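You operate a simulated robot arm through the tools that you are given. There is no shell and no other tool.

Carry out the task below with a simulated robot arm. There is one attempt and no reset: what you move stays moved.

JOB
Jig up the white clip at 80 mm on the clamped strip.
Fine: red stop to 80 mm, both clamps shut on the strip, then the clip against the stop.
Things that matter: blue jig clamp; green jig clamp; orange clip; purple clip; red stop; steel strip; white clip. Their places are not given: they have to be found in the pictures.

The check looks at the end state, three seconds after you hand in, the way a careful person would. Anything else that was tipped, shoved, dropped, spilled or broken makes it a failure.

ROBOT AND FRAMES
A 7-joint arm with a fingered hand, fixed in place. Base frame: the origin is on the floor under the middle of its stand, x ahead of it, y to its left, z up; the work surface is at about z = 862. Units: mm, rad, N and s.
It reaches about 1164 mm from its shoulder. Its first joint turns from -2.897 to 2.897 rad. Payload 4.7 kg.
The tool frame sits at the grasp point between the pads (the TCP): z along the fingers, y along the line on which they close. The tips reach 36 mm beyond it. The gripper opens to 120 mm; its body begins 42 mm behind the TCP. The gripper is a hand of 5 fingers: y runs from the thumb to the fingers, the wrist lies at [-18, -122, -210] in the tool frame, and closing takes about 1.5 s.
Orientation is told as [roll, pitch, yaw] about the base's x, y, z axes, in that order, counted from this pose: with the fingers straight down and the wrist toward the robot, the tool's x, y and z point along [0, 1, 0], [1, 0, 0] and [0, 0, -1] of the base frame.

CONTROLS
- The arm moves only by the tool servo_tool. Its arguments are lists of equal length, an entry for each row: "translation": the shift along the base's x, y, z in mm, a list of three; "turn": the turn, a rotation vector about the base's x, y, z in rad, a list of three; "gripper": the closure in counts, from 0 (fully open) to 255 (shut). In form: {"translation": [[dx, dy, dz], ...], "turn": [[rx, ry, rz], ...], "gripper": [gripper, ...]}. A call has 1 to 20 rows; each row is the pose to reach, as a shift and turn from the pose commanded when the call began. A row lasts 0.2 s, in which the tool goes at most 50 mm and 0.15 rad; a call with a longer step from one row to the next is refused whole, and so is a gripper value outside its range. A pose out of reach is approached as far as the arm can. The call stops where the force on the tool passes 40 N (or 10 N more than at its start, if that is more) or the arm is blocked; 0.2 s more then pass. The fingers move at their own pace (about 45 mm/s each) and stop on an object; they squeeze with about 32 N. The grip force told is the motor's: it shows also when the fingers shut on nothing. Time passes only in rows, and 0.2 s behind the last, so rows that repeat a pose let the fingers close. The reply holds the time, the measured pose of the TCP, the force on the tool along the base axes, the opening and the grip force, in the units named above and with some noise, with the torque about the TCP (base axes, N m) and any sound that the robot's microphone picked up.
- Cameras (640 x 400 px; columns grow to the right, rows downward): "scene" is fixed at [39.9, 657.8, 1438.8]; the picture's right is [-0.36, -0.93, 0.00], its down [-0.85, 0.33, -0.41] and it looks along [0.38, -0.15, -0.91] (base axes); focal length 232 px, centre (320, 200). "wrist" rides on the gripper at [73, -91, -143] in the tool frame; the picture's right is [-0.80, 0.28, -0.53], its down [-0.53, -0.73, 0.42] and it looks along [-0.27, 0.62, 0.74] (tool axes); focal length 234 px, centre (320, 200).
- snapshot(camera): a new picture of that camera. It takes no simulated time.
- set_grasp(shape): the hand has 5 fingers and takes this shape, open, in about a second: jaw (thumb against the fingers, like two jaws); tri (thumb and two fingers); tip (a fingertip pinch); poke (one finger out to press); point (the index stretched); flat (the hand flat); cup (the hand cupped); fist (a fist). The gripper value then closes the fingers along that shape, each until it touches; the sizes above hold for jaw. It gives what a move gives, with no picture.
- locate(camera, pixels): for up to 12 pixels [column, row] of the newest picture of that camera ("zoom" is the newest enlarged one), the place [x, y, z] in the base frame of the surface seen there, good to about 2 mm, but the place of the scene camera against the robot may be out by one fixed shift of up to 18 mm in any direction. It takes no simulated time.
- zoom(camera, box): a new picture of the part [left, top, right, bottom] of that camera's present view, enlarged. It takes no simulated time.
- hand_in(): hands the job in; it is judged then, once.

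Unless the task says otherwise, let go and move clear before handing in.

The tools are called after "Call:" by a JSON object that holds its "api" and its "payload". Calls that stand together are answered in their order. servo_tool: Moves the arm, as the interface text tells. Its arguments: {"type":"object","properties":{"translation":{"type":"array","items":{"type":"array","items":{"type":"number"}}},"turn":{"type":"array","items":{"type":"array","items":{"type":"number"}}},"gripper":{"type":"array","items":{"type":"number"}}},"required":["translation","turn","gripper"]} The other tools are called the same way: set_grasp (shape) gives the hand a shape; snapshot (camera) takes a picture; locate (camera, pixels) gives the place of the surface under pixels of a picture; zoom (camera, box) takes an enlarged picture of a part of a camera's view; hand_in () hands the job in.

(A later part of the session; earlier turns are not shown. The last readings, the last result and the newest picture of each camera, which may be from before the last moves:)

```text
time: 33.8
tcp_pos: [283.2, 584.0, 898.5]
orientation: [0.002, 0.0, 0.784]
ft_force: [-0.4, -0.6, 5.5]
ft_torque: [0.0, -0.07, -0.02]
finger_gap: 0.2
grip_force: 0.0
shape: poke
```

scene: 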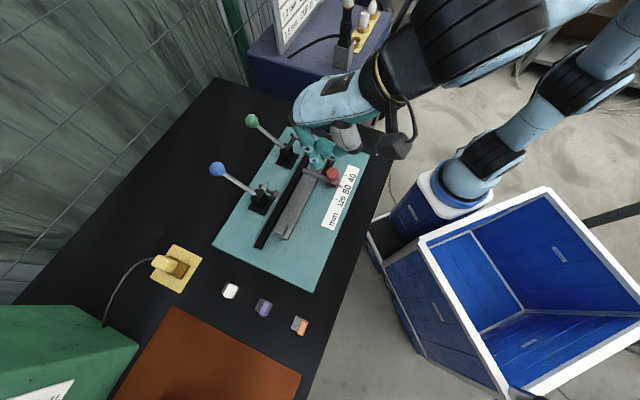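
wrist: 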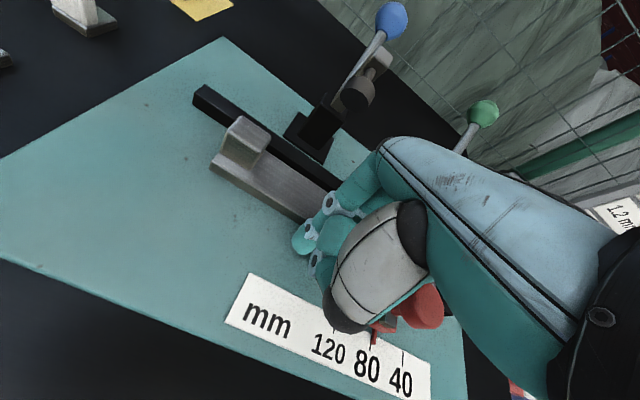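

A 5.5 N upward force shows the tip is touching the plate; raise 1.5 mm and push +t in small steps.

Call:
{"api": "servo_tool", "payload": {"translation": [[0, 0, 1.5], [1, 1, 1.5], [2, 2, 1.5], [3, 3, 1.5], [4, 4, 1.5], [5, 5, 1.5], [5, 5, 1.5]], "turn": [[0, 0, 0], [0, 0, 0], [0, 0, 0], [0, 0, 0], [0, 0, 0], [0, 0, 0], [0, 0, 0]], "gripper": [0, 0, 0, 0, 0, 0, 0]}}

Call:
{"api": "zoom", "payload": {"camera": "scene", "box": [256, 210, 304, 250]}}

Call:
{"api": "zoom", "payload": {"camera": "scene", "box": [296, 135, 344, 165]}}

```text
time: 35.4
tcp_pos: [286.3, 589.5, 901.5]
orientation: [0.001, -0.001, 0.785]
ft_force: [-11.9, -11.2, 11.2]
ft_torque: [-0.23, 0.11, -0.17]
finger_gap: 0.1
grip_force: 0.1
shape: poke
```

```text
10.00 times, centred on (280, 230) of scene
```

zoom: 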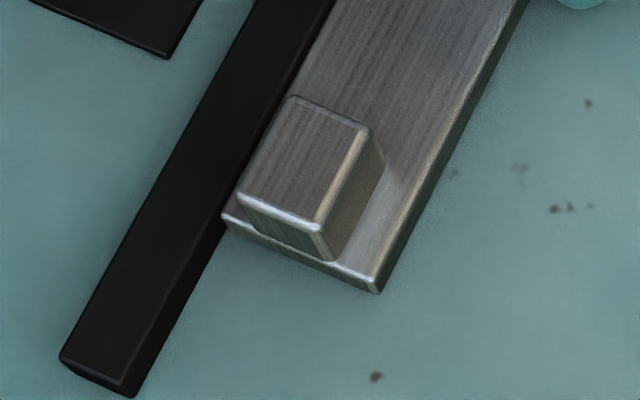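

```text
13.33 times, centred on (320, 150) of scene
```

zoom: 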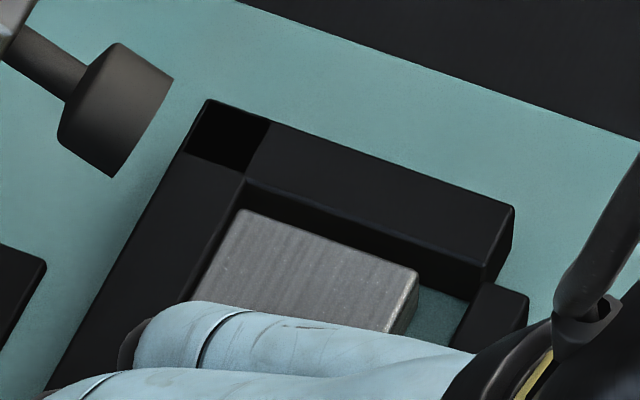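

Resistance has risen to 16 N and the near end visually meets the fence. One more small push to confirm it is home.

Call:
{"api": "servo_tool", "payload": {"translation": [[0.7, 0.7, 0], [1.4, 1.4, 0], [1.4, 1.4, 0]], "turn": [[0, 0, 0], [0, 0, 0], [0, 0, 0]], "gripper": [0, 0, 0]}}

Call:
{"api": "zoom", "payload": {"camera": "scene", "box": [256, 210, 304, 250]}}

Call:
{"api": "zoom", "payload": {"camera": "scene", "box": [296, 135, 344, 165]}}

```text
time: 36.2
tcp_pos: [287.7, 589.9, 901.1]
orientation: [0.001, -0.001, 0.785]
ft_force: [-15.3, -14.4, 21.0]
ft_torque: [-0.34, 0.04, -0.22]
finger_gap: 0.0
grip_force: 0.0
shape: poke
```

```text
10.00 times, centred on (280, 230) of scene
```

zoom: 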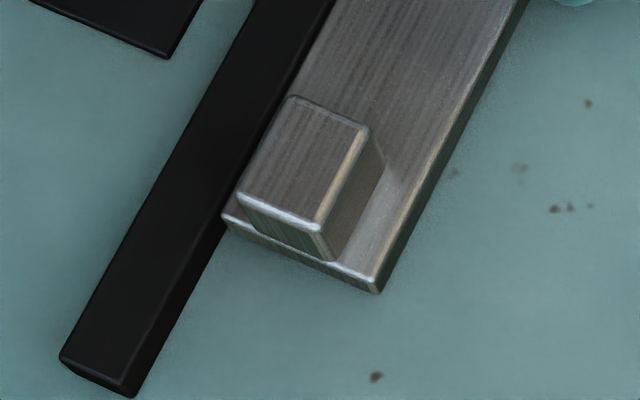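

```text
13.33 times, centred on (320, 150) of scene
```

zoom: 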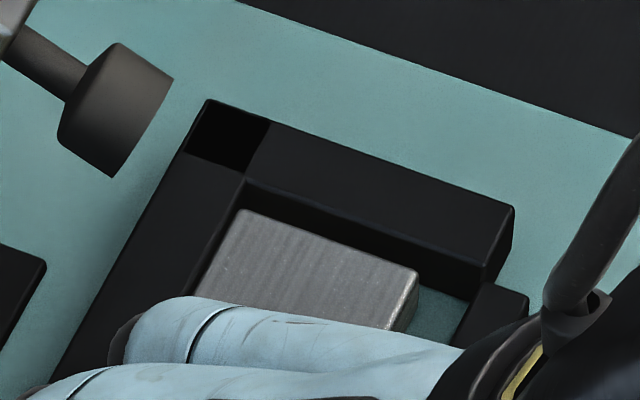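

The strip didn't move further at 21 N: it's home against the long fence. Now back off, rise, and turn the hand to yaw 0 beyond the strip's near end, for the push toward the end stop.

Call:
{"api": "servo_tool", "payload": {"translation": [[-4, -4, 1], [-5, -5, 40], [-5, -5, 85], [-5, -5, 130], [-5, -5, 160], [-15, 13, 160], [-26, 31, 160], [-37, 48, 160], [-47, 66, 160], [-58, 83, 160], [-68, 101, 160], [-68, 101, 160]], "turn": [[0, 0, 0], [0, 0, 0], [0, 0, 0], [0, 0, 0], [0, 0, 0], [0, 0, -0.131], [0, 0, -0.262], [0, 0, -0.393], [0, 0, -0.524], [0, 0, -0.655], [0, 0, -0.785], [0, 0, -0.785]], "gripper": [0, 0, 0, 0, 0, 0, 0, 0, 0, 0, 0, 0]}}

Call:
{"api": "snapshot", "payload": {"camera": "wrist"}}

Call:
{"api": "snapshot", "payload": {"camera": "scene"}}

```text
time: 38.8
tcp_pos: [219.5, 690.6, 1059.7]
orientation: [0.0, 0.001, -0.003]
ft_force: [0.1, 0.3, -0.9]
ft_torque: [-0.02, -0.04, -0.01]
finger_gap: 0.3
grip_force: 0.1
shape: poke
```

```text
taken
```

wrist: 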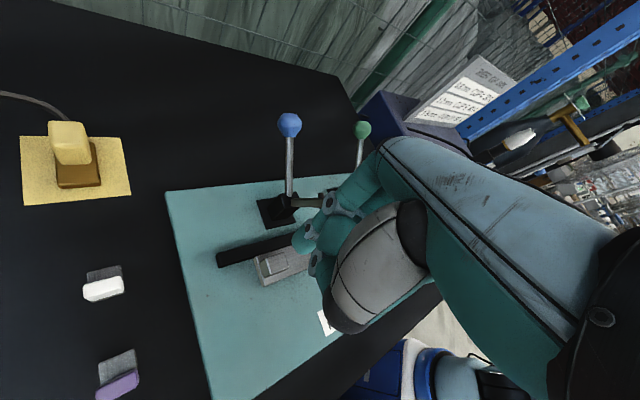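

```text
taken
```

scene: 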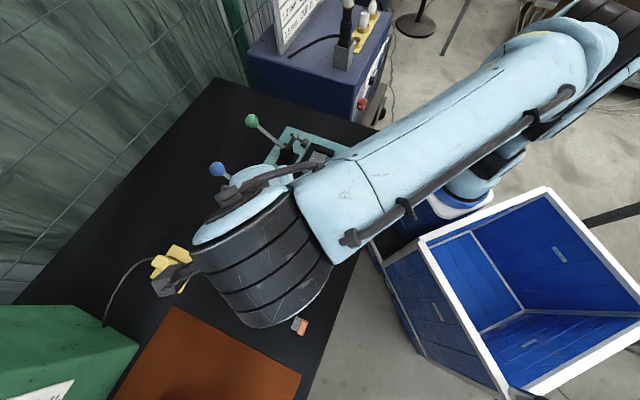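

The pose is reached; the wrist view shows the block at (280,262) and index tip at (303,240). Measure both.

Call:
{"api": "zoom", "payload": {"camera": "wrist", "box": [210, 190, 370, 290]}}

Call:
{"api": "locate", "payload": {"camera": "zoom", "pixels": [[260, 260], [310, 270], [275, 310], [240, 290], [215, 250], [365, 190], [375, 200], [365, 210], [385, 185], [230, 340], [60, 280], [330, 255]]}}

```text
4.00 times, centred on (290, 240) of wrist
```

zoom: 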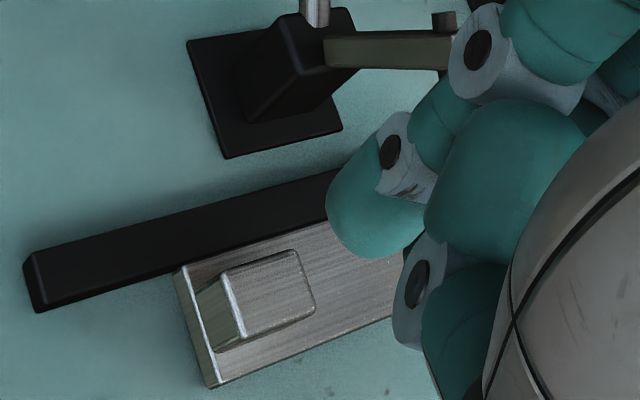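

```text
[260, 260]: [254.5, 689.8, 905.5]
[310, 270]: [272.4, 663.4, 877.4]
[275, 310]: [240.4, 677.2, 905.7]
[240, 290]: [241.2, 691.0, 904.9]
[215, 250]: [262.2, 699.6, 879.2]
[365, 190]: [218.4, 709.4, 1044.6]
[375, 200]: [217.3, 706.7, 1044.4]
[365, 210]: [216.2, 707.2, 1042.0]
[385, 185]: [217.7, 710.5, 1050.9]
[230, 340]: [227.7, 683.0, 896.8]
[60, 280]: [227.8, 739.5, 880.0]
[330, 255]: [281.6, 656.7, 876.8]
```

Block's end face is at s≈319.5 (t 646–668), index tip centre at s≈341, t≈654. Descend to TCP z≈917 beside the block's end.

Call:
{"api": "servo_tool", "payload": {"translation": [[0, 0, -40], [0, 0, -80], [0, 0, -115], [0, 0, -135], [0, 0, -143], [0, 0, -143]], "turn": [[0, 0, 0], [0, 0, 0], [0, 0, 0], [0, 0, 0], [0, 0, 0], [0, 0, 0]], "gripper": [0, 0, 0, 0, 0, 0]}}

Call:
{"api": "zoom", "payload": {"camera": "wrist", "box": [210, 170, 370, 310]}}

```text
time: 40.0
tcp_pos: [215.3, 693.0, 931.6]
orientation: [0.02, 0.005, 0.005]
ft_force: [-21.4, -3.9, 21.2]
ft_torque: [-0.39, 0.37, -0.29]
finger_gap: 0.1
grip_force: 0.1
shape: poke
stopped in row 5: the force on the tool passed its limit at 43 N (the readings are from after the stop); the commanded pose is now the measured one
```

```text
2.86 times, centred on (290, 240) of wrist
```

zoom: 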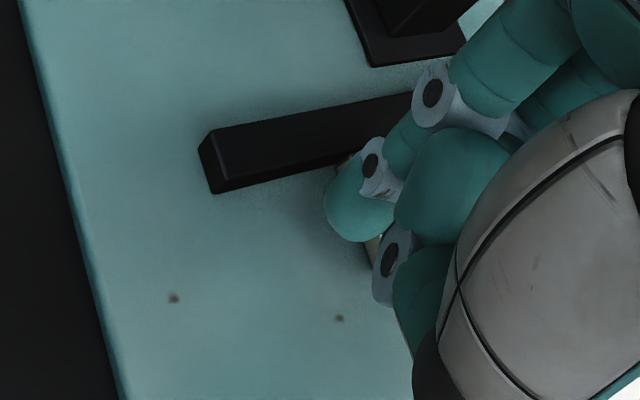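

Something was hit on the +x side (likely the curled knuckles against the blue clamp's raised arm). Retreat straight up and look.

Call:
{"api": "servo_tool", "payload": {"translation": [[-3, 0, 8], [-6, 0, 25], [-6, 0, 65], [-6, 0, 110], [-6, 0, 128], [-6, 0, 128]], "turn": [[0, 0, 0], [0, 0, 0], [-0.01, 0, 0], [-0.02, -0.005, -0.005], [-0.02, -0.005, -0.005], [-0.02, -0.005, -0.005]], "gripper": [0, 0, 0, 0, 0, 0]}}

Call:
{"api": "snapshot", "payload": {"camera": "wrist"}}

Call:
{"api": "zoom", "payload": {"camera": "wrist", "box": [210, 100, 370, 300]}}

```text
time: 41.4
tcp_pos: [212.0, 694.6, 1055.4]
orientation: [-0.008, -0.004, -0.004]
ft_force: [0.2, -0.1, 0.4]
ft_torque: [0.01, -0.03, -0.03]
finger_gap: 0.0
grip_force: 0.0
shape: poke
```

```text
taken
```

wrist: 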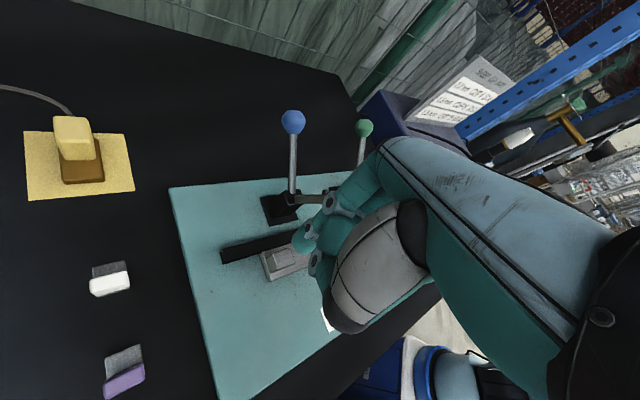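

```text
2.00 times, centred on (290, 200) of wrist
```

zoom: 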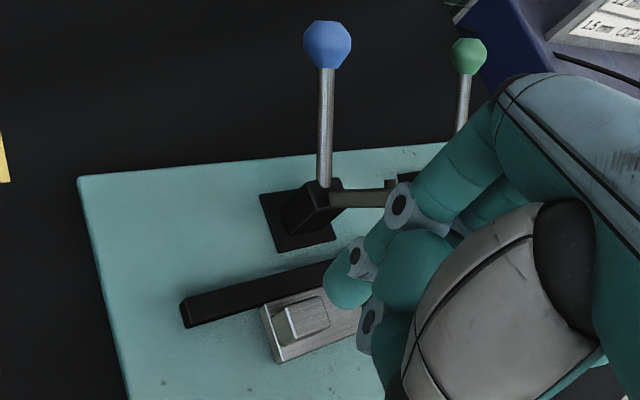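

Check whether the blue lever, strip or block changed.

Call:
{"api": "locate", "payload": {"camera": "wrist", "pixels": [[293, 122], [292, 160], [293, 190], [320, 198], [283, 257], [271, 262], [290, 268], [305, 265], [262, 256], [275, 282]]}}

Call:
{"api": "zoom", "payload": {"camera": "wrist", "box": [220, 220, 316, 290]}}

```text
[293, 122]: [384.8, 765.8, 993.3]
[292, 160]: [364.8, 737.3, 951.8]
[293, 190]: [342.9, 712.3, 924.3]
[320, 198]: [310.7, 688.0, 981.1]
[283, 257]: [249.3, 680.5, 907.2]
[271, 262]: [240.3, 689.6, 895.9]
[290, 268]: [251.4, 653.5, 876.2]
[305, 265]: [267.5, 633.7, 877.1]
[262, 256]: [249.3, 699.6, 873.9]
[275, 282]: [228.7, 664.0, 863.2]
```

```text
5.71 times, centred on (268, 255) of wrist
```

zoom: 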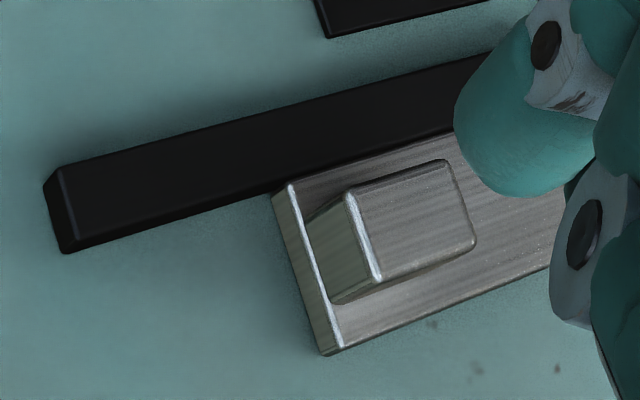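

Nothing was disturbed (lever, strip and block where they were). The curled knuckles met the raised blue pad; rotating the hand a further −30° should swing them clear. Do that at this height and check the pose is reached.

Call:
{"api": "servo_tool", "payload": {"translation": [[-1, 1, 0], [-1, 1, 3], [-2, 1, 3], [-2, 1, 3], [-2, 1, 3]], "turn": [[0, 0, -0.13], [0, 0, -0.26], [0, 0, -0.4], [0, 0, -0.52], [0, 0, -0.52]], "gripper": [0, 0, 0, 0, 0]}}

Call:
{"api": "snapshot", "payload": {"camera": "wrist"}}

Call:
{"api": "snapshot", "payload": {"camera": "scene"}}

```text
time: 42.5
tcp_pos: [211.3, 689.1, 1052.7]
orientation: [-0.008, -0.003, -0.524]
ft_force: [0.1, -0.2, -0.5]
ft_torque: [0.0, 0.0, -0.02]
finger_gap: 0.0
grip_force: 0.0
shape: poke
out of reach, approached as far as the arm can: row 4, 5
```

```text
taken
```

wrist: 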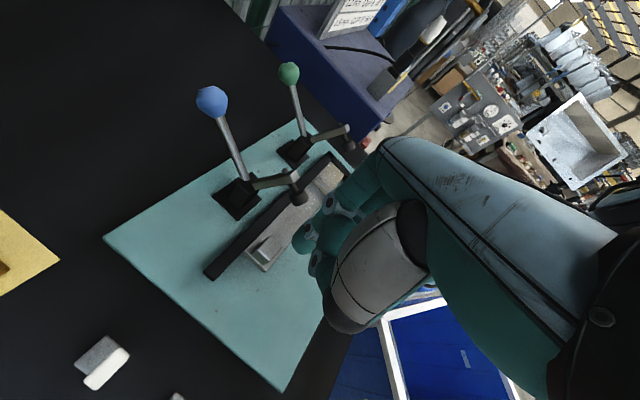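

```text
taken
```

scene: 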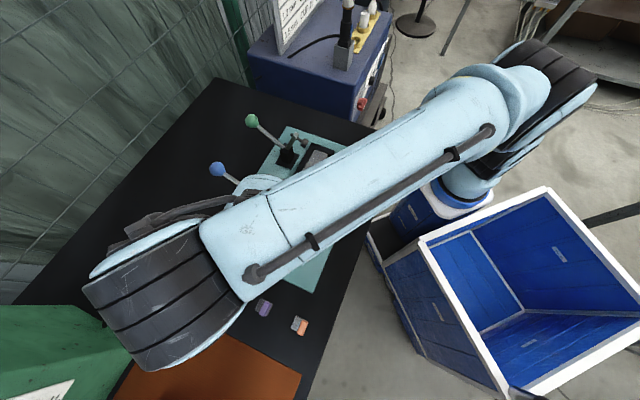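

That yaw is at the edge of reach with the forearm hanging over the clips, so I'll use another way: back to yaw 45° with the whole hand beyond the strip's end, fingers closed, pushing with the little-finger side.

Call:
{"api": "servo_tool", "payload": {"translation": [[-2, 4, 5], [-6, 9, 8], [-10, 14, 8], [-14, 20, 8], [-18, 26, 8], [-22, 32, 8], [-26, 38, 8], [-30, 42, 8], [-34, 46, 8], [-37, 48, 8], [-37, 48, 8]], "turn": [[0, 0, 0.14], [0, 0, 0.28], [0, 0, 0.42], [0, 0, 0.56], [0, 0, 0.7], [0, 0, 0.84], [0, 0, 0.98], [0, 0, 1.1], [0, 0, 1.22], [0, 0, 1.309], [0, 0, 1.309]], "gripper": [0, 0, 0, 0, 0, 0, 0, 0, 0, 0, 0]}}

Call:
{"api": "set_grasp", "payload": {"shape": "jaw"}}

Call:
{"api": "servo_tool", "payload": {"translation": [[0, 0, 0], [0, 0, 0], [0, 0, 0], [0, 0, 0], [0, 0, 0], [0, 0, 0], [0, 0, 0], [0, 0, 0], [0, 0, 0]], "turn": [[0, 0, 0], [0, 0, 0], [0, 0, 0], [0, 0, 0], [0, 0, 0], [0, 0, 0], [0, 0, 0], [0, 0, 0], [0, 0, 0]], "gripper": [60, 120, 180, 230, 255, 255, 255, 255, 255]}}

Call:
{"api": "snapshot", "payload": {"camera": "wrist"}}

Call:
{"api": "snapshot", "payload": {"camera": "scene"}}

```text
time: 45.0
tcp_pos: [175.4, 737.9, 1061.1]
orientation: [-0.009, -0.002, 0.788]
ft_force: [0.0, -0.7, -0.4]
ft_torque: [0.0, 0.02, -0.01]
finger_gap: 0.0
grip_force: 0.0
shape: poke
```

```text
time: 45.9
tcp_pos: [174.3, 736.5, 1061.4]
orientation: [-0.01, -0.003, 0.785]
ft_force: [0.3, 0.3, -0.3]
ft_torque: [0.02, -0.02, 0.02]
finger_gap: 119.9
grip_force: 0.1
shape: jaw
```

```text
time: 47.9
tcp_pos: [175.8, 737.0, 1060.5]
orientation: [-0.009, -0.003, 0.785]
ft_force: [0.4, -0.4, -0.5]
ft_torque: [0.01, 0.01, -0.01]
finger_gap: 0.2
grip_force: 31.9
shape: jaw
```

```text
taken
```

wrist: 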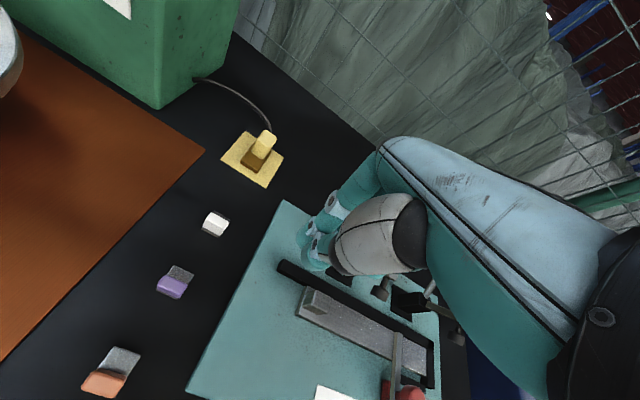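

```text
taken
```

scene: 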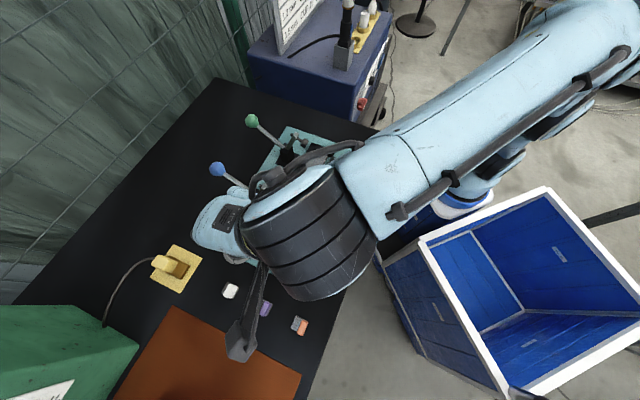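

Zoom on the closed fingers to see how far the little finger reaches.

Call:
{"api": "zoom", "payload": {"camera": "wrist", "box": [270, 160, 430, 320]}}

Call:
{"api": "locate", "payload": {"camera": "wrist", "pixels": [[302, 236], [310, 230], [316, 250], [312, 262], [325, 268], [335, 262], [330, 210], [345, 195], [305, 305], [315, 300], [330, 330]]}}

```text
2.50 times, centred on (350, 240) of wrist
```

zoom: 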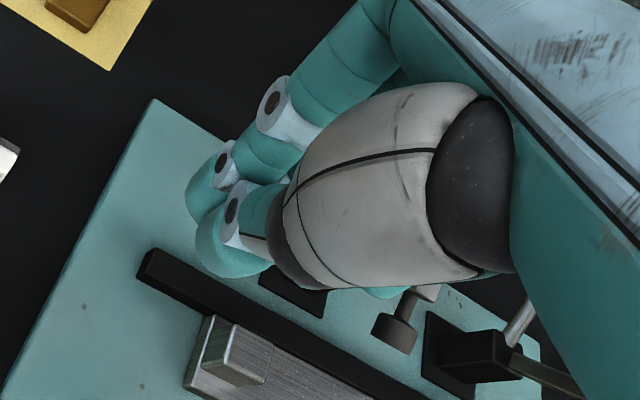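

```text
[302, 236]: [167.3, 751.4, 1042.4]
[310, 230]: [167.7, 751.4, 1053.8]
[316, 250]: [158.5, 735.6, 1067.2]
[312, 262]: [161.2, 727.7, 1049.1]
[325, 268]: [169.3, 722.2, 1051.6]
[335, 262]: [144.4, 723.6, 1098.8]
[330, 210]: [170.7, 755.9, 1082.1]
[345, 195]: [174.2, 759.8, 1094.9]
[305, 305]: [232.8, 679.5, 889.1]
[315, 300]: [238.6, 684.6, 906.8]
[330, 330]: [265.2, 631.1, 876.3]
```

There is a teal bit at (385,292) of the zoom — possibly the little finger. Locate it.

Call:
{"api": "locate", "payload": {"camera": "zoom", "pixels": [[385, 292], [375, 291], [398, 290], [395, 335], [380, 350], [300, 285]]}}

Call:
{"api": "zoom", "payload": {"camera": "scene", "box": [170, 170, 290, 270]}}

```text
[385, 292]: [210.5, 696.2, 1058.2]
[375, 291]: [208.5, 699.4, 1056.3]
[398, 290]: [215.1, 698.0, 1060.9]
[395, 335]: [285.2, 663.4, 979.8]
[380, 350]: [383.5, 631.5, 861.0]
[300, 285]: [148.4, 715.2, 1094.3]
```

```text
4.00 times, centred on (230, 220) of scene
```

zoom: 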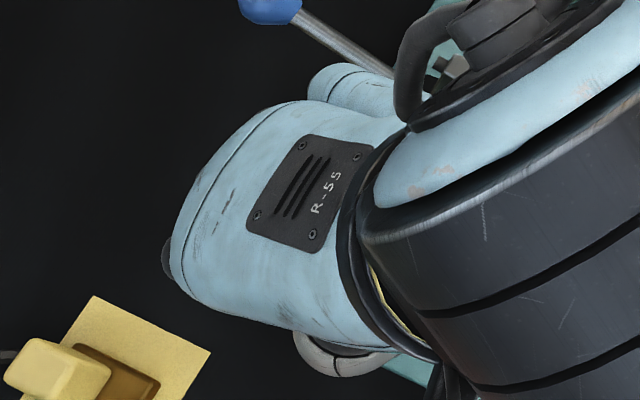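

The little finger reaches to tool x ≈ −57, about at TCP height. Descend beyond the block's end with TCP t≈655, z≈903.

Call:
{"api": "servo_tool", "payload": {"translation": [[6.8, 6.8, -30], [6.8, 6.8, -70], [6.8, 6.8, -110], [6.8, 6.8, -135], [6.8, 6.8, -150], [6.8, 6.8, -157], [6.8, 6.8, -157]], "turn": [[0, 0, 0], [0, 0, 0], [0, 0, 0], [0, 0, 0], [0, 0, 0], [0, 0, 0], [0, 0, 0]], "gripper": [255, 255, 255, 255, 255, 255, 255]}}

Call:
{"api": "snapshot", "payload": {"camera": "wrist"}}

```text
time: 49.5
tcp_pos: [182.7, 744.7, 904.5]
orientation: [-0.009, -0.004, 0.786]
ft_force: [1.5, -0.1, 0.5]
ft_torque: [0.0, -0.02, 0.02]
finger_gap: 0.0
grip_force: 32.1
shape: jaw
```

```text
taken
```

wrist: 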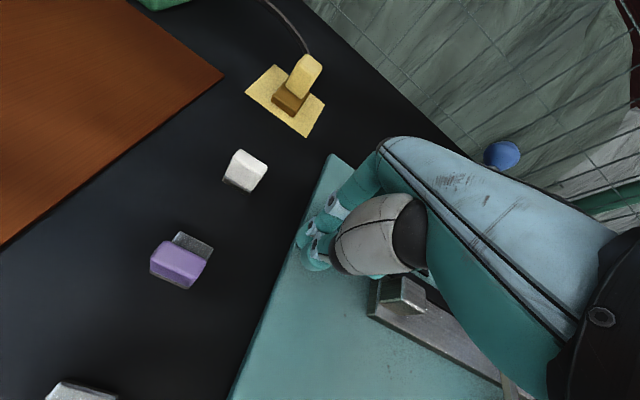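

Clear so far. Move −s 14 mm to near contact, then in small steps, watching the force.

Call:
{"api": "servo_tool", "payload": {"translation": [[3, -3, 0], [6, -6, 0], [9, -9, 0], [11, -11, 0], [12.5, -12.5, 0], [12.5, -12.5, 0]], "turn": [[0, 0, 0], [0, 0, 0], [0, 0, 0], [0, 0, 0], [0, 0, 0], [0, 0, 0]], "gripper": [255, 255, 255, 255, 255, 255]}}

Call:
{"api": "zoom", "payload": {"camera": "wrist", "box": [290, 200, 450, 340]}}

```text
time: 50.9
tcp_pos: [194.2, 732.9, 905.2]
orientation: [-0.009, -0.005, 0.786]
ft_force: [-0.2, 0.0, -0.5]
ft_torque: [-0.01, 0.03, 0.04]
finger_gap: 0.0
grip_force: 32.0
shape: jaw
```

```text
2.86 times, centred on (370, 270) of wrist
```

zoom: 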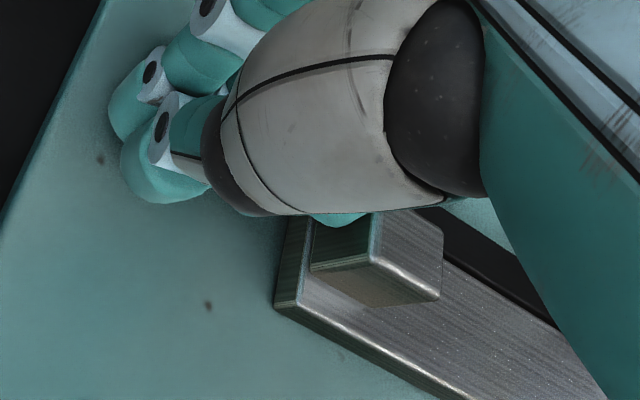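

Call:
{"api": "locate", "payload": {"camera": "zoom", "pixels": [[340, 220], [325, 217], [360, 216], [340, 240], [340, 260], [400, 240], [290, 290], [300, 230], [375, 250], [455, 250]]}}

Call:
{"api": "zoom", "payload": {"camera": "wrist", "box": [350, 255, 414, 310]}}

```text
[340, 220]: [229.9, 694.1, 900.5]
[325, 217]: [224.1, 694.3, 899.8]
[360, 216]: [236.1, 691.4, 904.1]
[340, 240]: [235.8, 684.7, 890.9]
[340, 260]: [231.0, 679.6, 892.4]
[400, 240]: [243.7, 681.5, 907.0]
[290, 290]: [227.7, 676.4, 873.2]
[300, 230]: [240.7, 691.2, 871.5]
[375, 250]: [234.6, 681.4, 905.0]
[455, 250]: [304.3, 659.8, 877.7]
```

```text
7.27 times, centred on (382, 282) of wrist
```

zoom: 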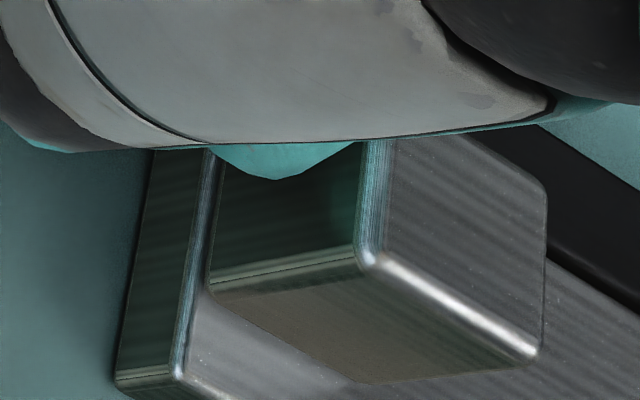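

The little finger is 2–4 mm from the block's end face and overlaps it in height. Lower 3 mm and push −s in 1.4 mm steps.

Call:
{"api": "servo_tool", "payload": {"translation": [[0, 0, -3], [1, -1, -3], [2, -2, -3], [3, -3, -3], [4, -4, -3], [5, -5, -3], [6, -6, -3], [6, -6, -3]], "turn": [[0, 0, 0], [0, 0, 0], [0, 0, 0], [0, 0, 0], [0, 0, 0], [0, 0, 0], [0, 0, 0], [0, 0, 0]], "gripper": [255, 255, 255, 255, 255, 255, 255, 255]}}

Call:
{"api": "zoom", "payload": {"camera": "wrist", "box": [340, 240, 436, 320]}}

Call:
{"api": "zoom", "payload": {"camera": "scene", "box": [280, 130, 360, 190]}}

```text
time: 52.6
tcp_pos: [199.6, 727.6, 902.1]
orientation: [-0.007, -0.004, 0.789]
ft_force: [-6.7, 8.5, 11.1]
ft_torque: [-0.24, -0.46, 0.27]
finger_gap: 0.0
grip_force: 32.7
shape: jaw
```

```text
5.00 times, centred on (388, 280) of wrist
```

zoom: 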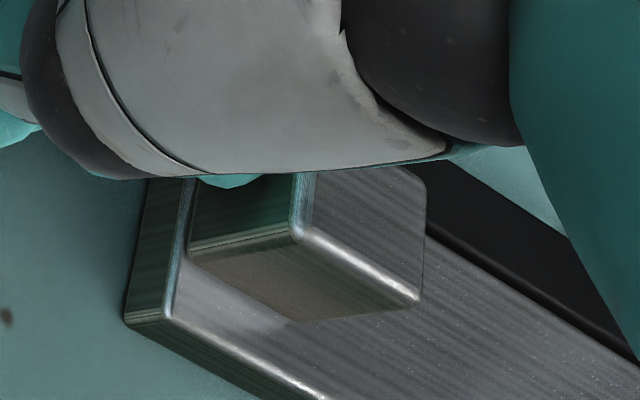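

```text
6.67 times, centred on (320, 160) of scene
```

zoom: 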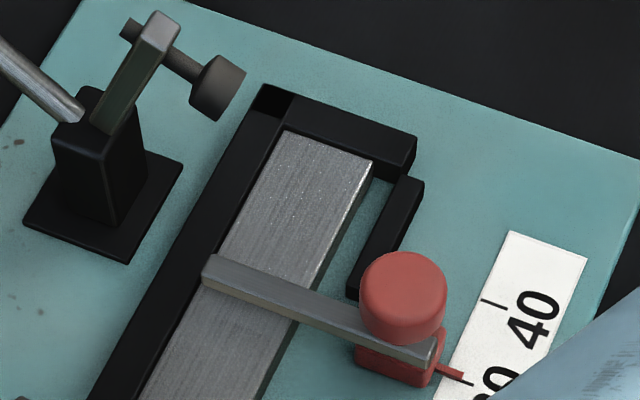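

The strip is sliding (≈11 N) and the far gap is closing nicely. Continue in fine steps until it firms up.

Call:
{"api": "servo_tool", "payload": {"translation": [[0.7, -0.7, 0], [1.4, -1.4, 0], [2.1, -2.1, 0], [2.1, -2.1, 0]], "turn": [[0, 0, 0], [0, 0, 0], [0, 0, 0], [0, 0, 0]], "gripper": [255, 255, 255, 255]}}

Call:
{"api": "zoom", "payload": {"camera": "scene", "box": [296, 135, 344, 165]}}

```text
time: 53.6
tcp_pos: [202.2, 725.5, 902.5]
orientation: [-0.007, -0.004, 0.786]
ft_force: [-9.6, 10.1, 13.2]
ft_torque: [-0.3, -0.58, 0.25]
finger_gap: 0.1
grip_force: 32.0
shape: jaw
```

```text
13.33 times, centred on (320, 150) of scene
```

zoom: 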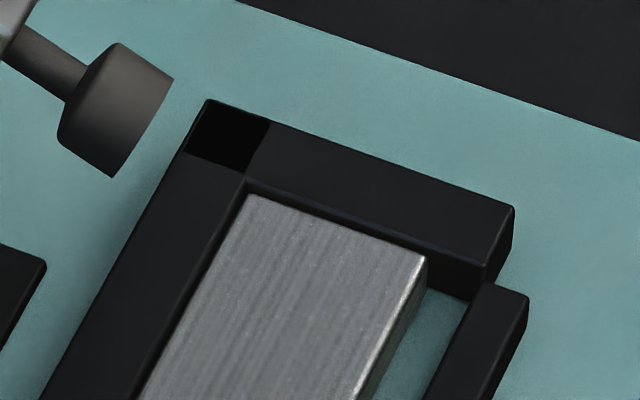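

Only about 1–2 mm remain at the end. A few more fine steps.

Call:
{"api": "servo_tool", "payload": {"translation": [[0.7, -0.7, 0], [1.4, -1.4, 0], [1.4, -1.4, 0]], "turn": [[0, 0, 0], [0, 0, 0], [0, 0, 0]], "gripper": [255, 255, 255]}}

Call:
{"api": "zoom", "payload": {"camera": "scene", "box": [296, 135, 344, 165]}}

```text
time: 54.5
tcp_pos: [203.7, 722.6, 902.7]
orientation: [-0.007, -0.004, 0.786]
ft_force: [-11.2, 12.6, 16.1]
ft_torque: [-0.38, -0.6, 0.3]
finger_gap: 0.1
grip_force: 31.9
shape: jaw
```

```text
13.33 times, centred on (320, 150) of scene
```

zoom: 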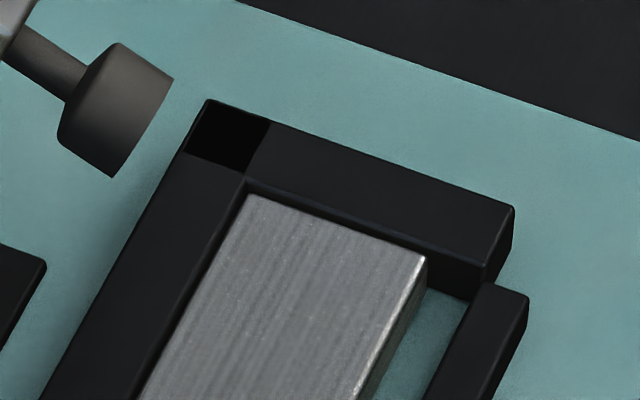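

The strip corner hasn't moved while the force rose 11→17 N: it's home in the corner. Back off and lift away.

Call:
{"api": "servo_tool", "payload": {"translation": [[-4, 4, 0], [-10, 10, 2], [-12, 12, 40], [-12, 12, 85], [-12, 12, 130], [-12, 12, 170], [-12, 12, 170]], "turn": [[0, 0, 0], [0, 0, 0], [0, 0, 0], [0, 0, 0], [0, 0, 0], [0, 0, 0], [0, 0, 0]], "gripper": [255, 255, 255, 255, 200, 150, 88]}}

Call:
{"api": "zoom", "payload": {"camera": "scene", "box": [296, 135, 344, 165]}}

Call:
{"api": "snapshot", "payload": {"camera": "wrist"}}

```text
time: 56.0
tcp_pos: [192.2, 735.0, 1072.3]
orientation: [-0.008, -0.005, 0.785]
ft_force: [1.1, -0.4, -0.5]
ft_torque: [-0.02, -0.01, -0.01]
finger_gap: 43.5
grip_force: 0.1
shape: jaw
```

```text
13.33 times, centred on (320, 150) of scene
```

zoom: 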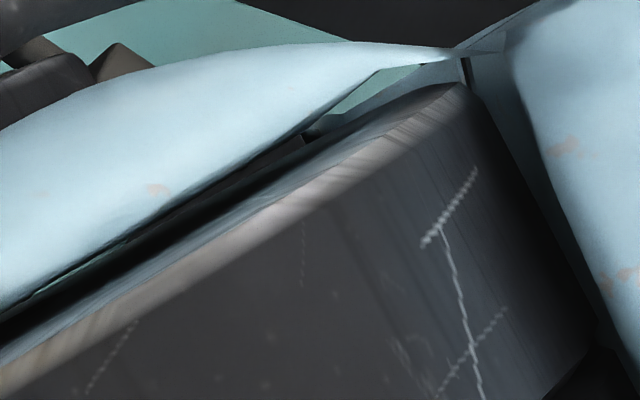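

```text
taken
```

wrist: 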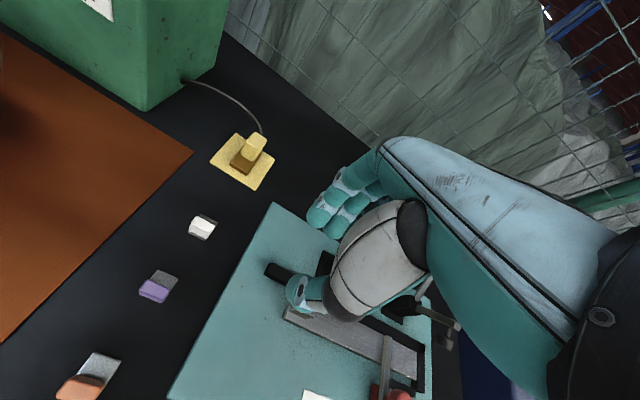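

Now the blue clamp again: go above the ball with the half-open hand.

Call:
{"api": "servo_tool", "payload": {"translation": [[20, 2, 20], [60, 6, 20], [105, 11, 20], [150, 16, 20], [180, 19, 20], [195, 20.5, 20], [195, 20.5, 20]], "turn": [[0.004, 0.002, 0], [0.008, 0.005, 0], [0.008, 0.005, 0], [0.008, 0.005, 0], [0.008, 0.005, 0], [0.008, 0.005, 0], [0.008, 0.005, 0]], "gripper": [88, 88, 88, 88, 88, 88, 88]}}

Call:
{"api": "snapshot", "payload": {"camera": "wrist"}}

Call:
{"api": "locate", "payload": {"camera": "wrist", "pixels": [[283, 257], [278, 262], [288, 252], [265, 285], [250, 305]]}}

Call:
{"api": "zoom", "payload": {"camera": "scene", "box": [240, 130, 352, 250]}}

```text
time: 57.6
tcp_pos: [387.8, 755.4, 1090.8]
orientation: [0.003, -0.006, 0.785]
ft_force: [0.7, -0.1, 0.7]
ft_torque: [0.03, -0.01, -0.01]
finger_gap: 78.0
grip_force: 0.1
shape: jaw
```

```text
taken
```

wrist: 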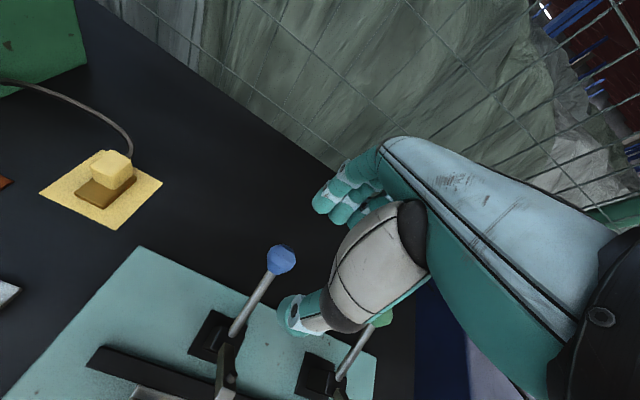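

```text
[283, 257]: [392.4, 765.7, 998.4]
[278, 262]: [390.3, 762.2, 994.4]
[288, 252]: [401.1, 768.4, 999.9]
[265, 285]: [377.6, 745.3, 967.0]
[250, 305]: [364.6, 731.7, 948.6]
```

```text
3.33 times, centred on (296, 190) of scene
```

zoom: 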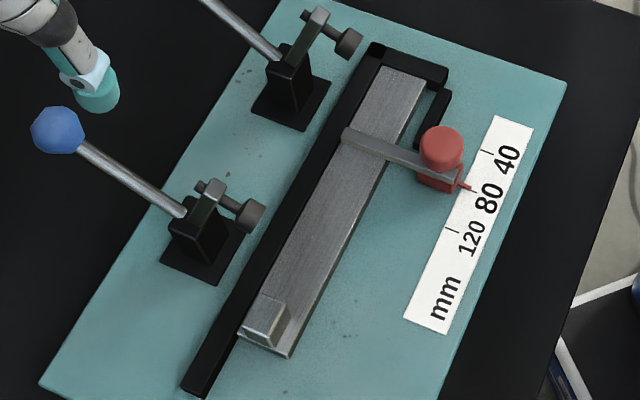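

The strip now lies flush along the long fence and in the corner, and the stop is still at 80. Descend onto the blue ball and repeat the pull.

Call:
{"api": "servo_tool", "payload": {"translation": [[0, 0, -30], [0, 0, -60], [0, 0, -90], [0, 0, -90], [-7.3, -7.3, -90], [-12.9, -12.9, -83], [-18, -18, -76.3], [-23.5, -23.5, -70.4], [-29.3, -29.3, -65.2], [-35.4, -35.4, -60.7], [-41.8, -41.8, -57], [-48.4, -48.4, -54.1], [-55.1, -55.1, -52], [-62, -62, -50.7], [-68.8, -68.8, -50.3], [-75.7, -75.7, -50.7], [-80, -80, -51.5], [-80, -80, -51.5]], "turn": [[0, 0, 0], [0, 0, 0], [0, 0, 0], [0, 0, 0], [0, 0, 0], [0, 0, 0], [0, 0, 0], [0, 0, 0], [0, 0, 0], [0, 0, 0], [0, 0, 0], [0, 0, 0], [0, 0, 0], [0, 0, 0], [0, 0, 0], [0, 0, 0], [0, 0, 0], [0, 0, 0]], "gripper": [88, 88, 88, 88, 88, 88, 88, 88, 88, 88, 88, 88, 88, 88, 88, 88, 88, 88]}}

Call:
{"api": "snapshot", "payload": {"camera": "wrist"}}

Call:
{"api": "zoom", "payload": {"camera": "scene", "box": [180, 120, 340, 245]}}

```text
time: 61.5
tcp_pos: [306.2, 676.2, 1039.7]
orientation: [0.0, -0.006, 0.786]
ft_force: [-0.6, -0.3, 0.1]
ft_torque: [0.02, 0.03, 0.03]
finger_gap: 78.7
grip_force: 0.0
shape: jaw
```

```text
taken
```

wrist: 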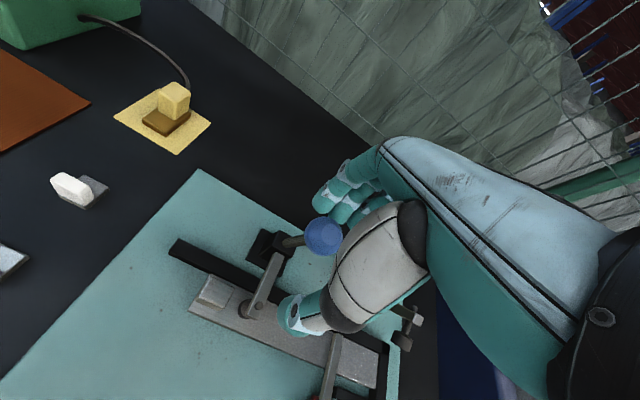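

```text
3.20 times, centred on (260, 182) of scene
```

zoom: 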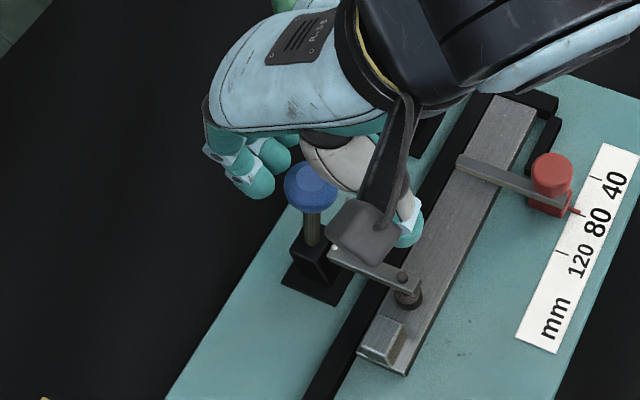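

Blue is down with its pad centred on the strip. I push the ball a touch further to confirm it's fully home.

Call:
{"api": "servo_tool", "payload": {"translation": [[-4, -4, -1], [-8, -8, -2], [-10, -10, -3], [-12, -12, -3.5], [-13.5, -13.5, -4], [-13.5, -13.5, -4]], "turn": [[0, 0, 0], [0, 0, 0], [0, 0, 0], [0, 0, 0], [0, 0, 0], [0, 0, 0]], "gripper": [88, 88, 88, 88, 88, 88]}}

Call:
{"api": "zoom", "payload": {"camera": "scene", "box": [240, 160, 320, 240]}}

Call:
{"api": "zoom", "payload": {"camera": "wrist", "box": [190, 200, 350, 340]}}

```text
time: 62.9
tcp_pos: [293.6, 663.4, 1034.9]
orientation: [0.003, -0.005, 0.784]
ft_force: [2.7, 2.0, 0.7]
ft_torque: [0.04, -0.08, 0.01]
finger_gap: 79.9
grip_force: 0.0
shape: jaw
```

```text
5.00 times, centred on (280, 200) of scene
```

zoom: 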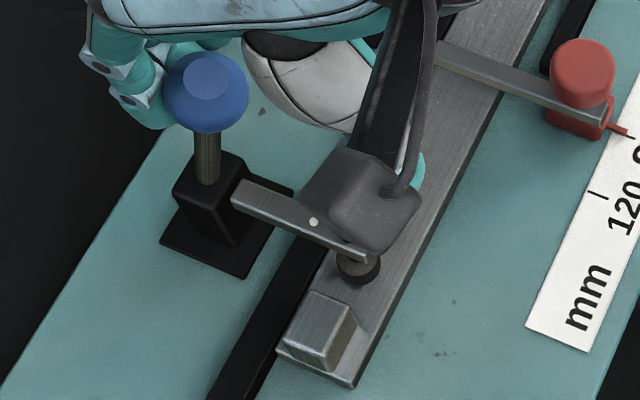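

```text
2.86 times, centred on (270, 270) of wrist
```

zoom: 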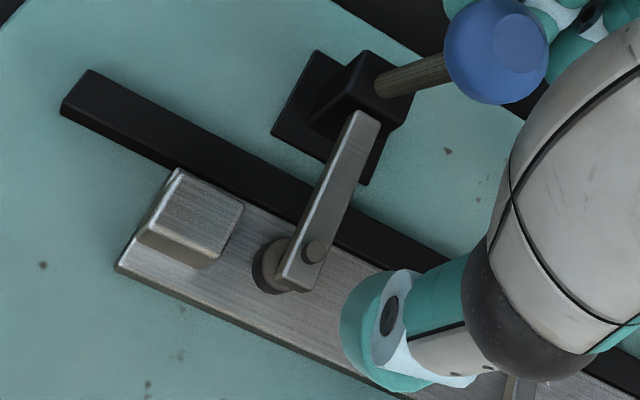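

Contact at 3 N with nothing moving; press 3 mm more for certainty, then release upward.

Call:
{"api": "servo_tool", "payload": {"translation": [[-1.5, -1.5, 0], [-3, -3, 0], [-3, -3, 0]], "turn": [[0, 0, 0], [0, 0, 0], [0, 0, 0]], "gripper": [88, 88, 88]}}

Call:
{"api": "zoom", "payload": {"camera": "wrist", "box": [190, 200, 350, 340]}}

```text
time: 63.6
tcp_pos: [290.7, 658.6, 1035.2]
orientation: [0.0, -0.005, 0.786]
ft_force: [5.0, 6.5, -0.6]
ft_torque: [0.11, -0.07, 0.03]
finger_gap: 82.1
grip_force: 0.0
shape: jaw
```

```text
2.86 times, centred on (270, 270) of wrist
```

zoom: 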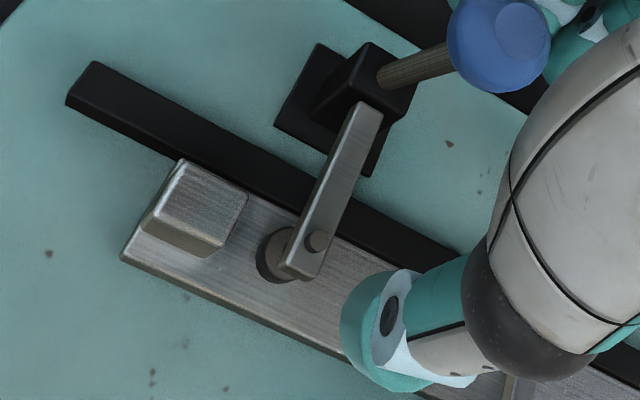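

Blue holds firm at 8 N. Lift off and go above the green ball (centre ≈(509,655,985)).

Call:
{"api": "servo_tool", "payload": {"translation": [[4, 4, 0], [4, 4, 35], [4, 4, 62], [40, 1, 62], [80, -3, 62], [120, -7, 62], [160, -10, 62], [190, -12, 62], [206.5, -14.5, 62], [206.5, -14.5, 62]], "turn": [[0, 0, 0], [0, 0, 0], [0, 0, 0], [0, 0.003, 0], [0, 0.005, 0], [0, 0.005, 0], [0, 0.005, 0], [0, 0.005, 0], [0, 0.005, 0], [0, 0.005, 0]], "gripper": [88, 88, 88, 88, 88, 88, 88, 88, 88, 88]}}

Call:
{"api": "snapshot", "payload": {"camera": "wrist"}}

Call:
{"api": "zoom", "payload": {"camera": "scene", "box": [180, 80, 372, 220]}}

```text
time: 65.8
tcp_pos: [499.7, 643.8, 1098.1]
orientation: [0.005, -0.003, 0.787]
ft_force: [-0.3, -0.3, -0.8]
ft_torque: [0.02, 0.0, -0.03]
finger_gap: 78.6
grip_force: 0.1
shape: jaw
```

```text
taken
```

wrist: 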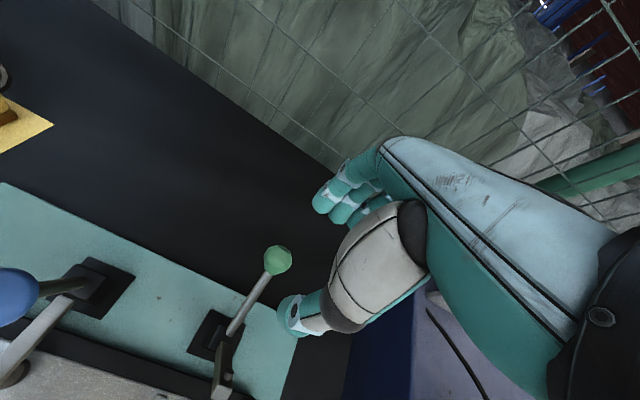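

```text
2.86 times, centred on (276, 150) of scene
```

zoom: 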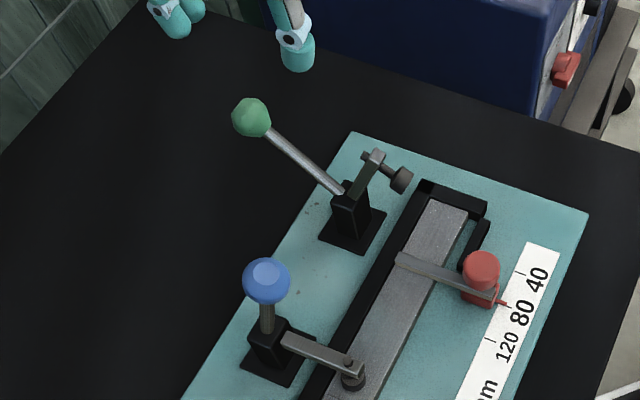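

Blue stays shut on its own. Locate the green ball at (278,259) and its rod.

Call:
{"api": "locate", "payload": {"camera": "wrist", "pixels": [[278, 259], [270, 262], [286, 256], [278, 250], [262, 285], [245, 307], [232, 328]]}}

```text
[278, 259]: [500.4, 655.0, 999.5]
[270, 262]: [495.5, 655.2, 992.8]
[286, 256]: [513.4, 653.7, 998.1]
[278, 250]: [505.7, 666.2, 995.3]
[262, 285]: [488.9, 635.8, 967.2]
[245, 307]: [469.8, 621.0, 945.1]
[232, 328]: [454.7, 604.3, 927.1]
```

Same geometry as blue (s≈105.8, t≈822, z≈987). Perform the same hook-and-pull on green.

Call:
{"api": "servo_tool", "payload": {"translation": [[-2.3, 2.3, -30], [-2.3, 2.3, -65], [-2.3, 2.3, -97], [-2.3, 2.3, -97], [-9.6, -5, -97], [-15.2, -10.6, -90], [-20.3, -15.7, -83.3], [-25.8, -21.2, -77.4], [-31.6, -27, -72.2], [-37.7, -33.1, -67.7], [-44.1, -39.5, -64], [-50.7, -46.1, -61.1], [-57.4, -52.8, -59], [-64.3, -59.7, -57.7], [-71.1, -66.5, -57.3], [-78, -73.4, -57.7], [-82.3, -77.7, -58.5], [-82.3, -77.7, -58.5]], "turn": [[0, 0, 0], [0, 0, 0], [0, 0, 0], [0, 0, 0], [0, 0, 0], [0, 0, 0], [0, 0, 0], [0, 0, 0], [0, 0, 0], [0, 0, 0], [0, 0, 0], [0, 0, 0], [0, 0, 0], [0, 0, 0], [0, 0, 0], [0, 0, 0], [0, 0, 0], [0, 0, 0]], "gripper": [88, 88, 88, 88, 88, 88, 88, 88, 88, 88, 88, 88, 88, 88, 88, 88, 88, 88]}}

Call:
{"api": "snapshot", "payload": {"camera": "wrist"}}

Call:
{"api": "zoom", "payload": {"camera": "scene", "box": [220, 90, 380, 200]}}

```text
time: 69.7
tcp_pos: [414.7, 567.3, 1038.2]
orientation: [0.007, -0.002, 0.785]
ft_force: [-0.1, 0.3, 0.0]
ft_torque: [0.04, 0.03, 0.03]
finger_gap: 78.5
grip_force: 0.0
shape: jaw
```

```text
taken
```

wrist: 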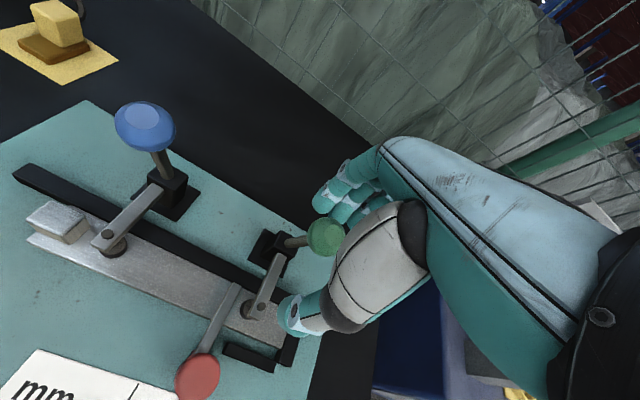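

```text
3.64 times, centred on (300, 145) of scene
```

zoom: 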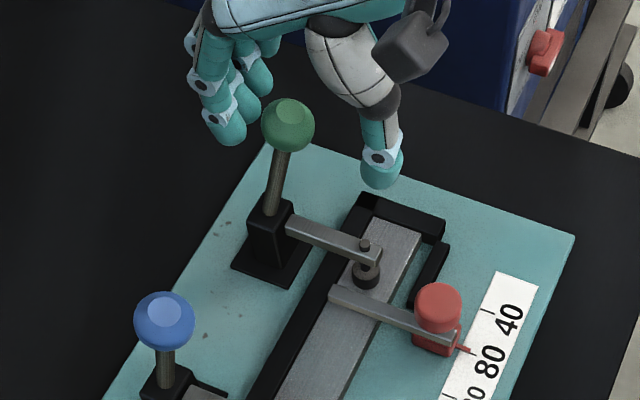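

Green pad is down on the strip, clear of the stop arm. Press the ball slightly to confirm it's home, then lift off.

Call:
{"api": "servo_tool", "payload": {"translation": [[-4, -4, -1], [-8, -8, -2], [-11, -11, -3], [-13.5, -13.5, -4], [-15, -15, -4], [-16.5, -16.5, -4], [-16.5, -16.5, -4]], "turn": [[0, 0, 0], [0, 0, 0], [0, 0, 0], [0, 0, 0], [0, 0, 0], [0, 0, 0], [0, 0, 0]], "gripper": [88, 88, 88, 88, 88, 88, 88]}}

Call:
{"api": "zoom", "payload": {"camera": "scene", "box": [260, 110, 370, 190]}}

Call:
{"api": "zoom", "payload": {"camera": "wrist", "box": [180, 200, 340, 400]}}

```text
time: 71.2
tcp_pos: [397.6, 551.1, 1035.0]
orientation: [0.005, -0.002, 0.785]
ft_force: [6.6, 8.2, -2.1]
ft_torque: [0.09, -0.11, 0.04]
finger_gap: 83.1
grip_force: 0.0
shape: jaw
```

```text
5.00 times, centred on (315, 150) of scene
```

zoom: 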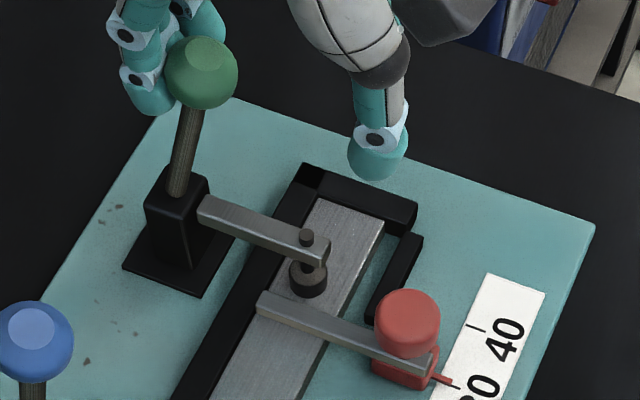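

```text
2.00 times, centred on (260, 300) of wrist
```

zoom: 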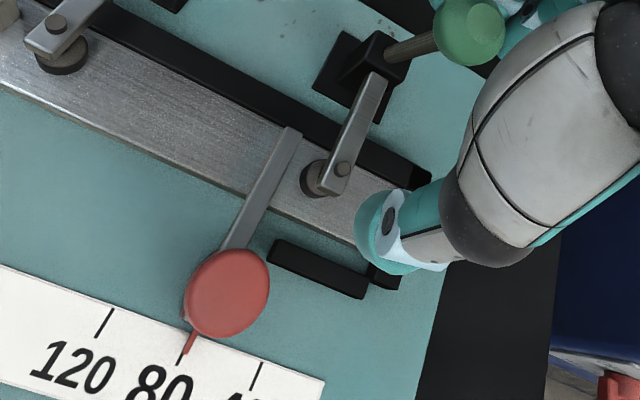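

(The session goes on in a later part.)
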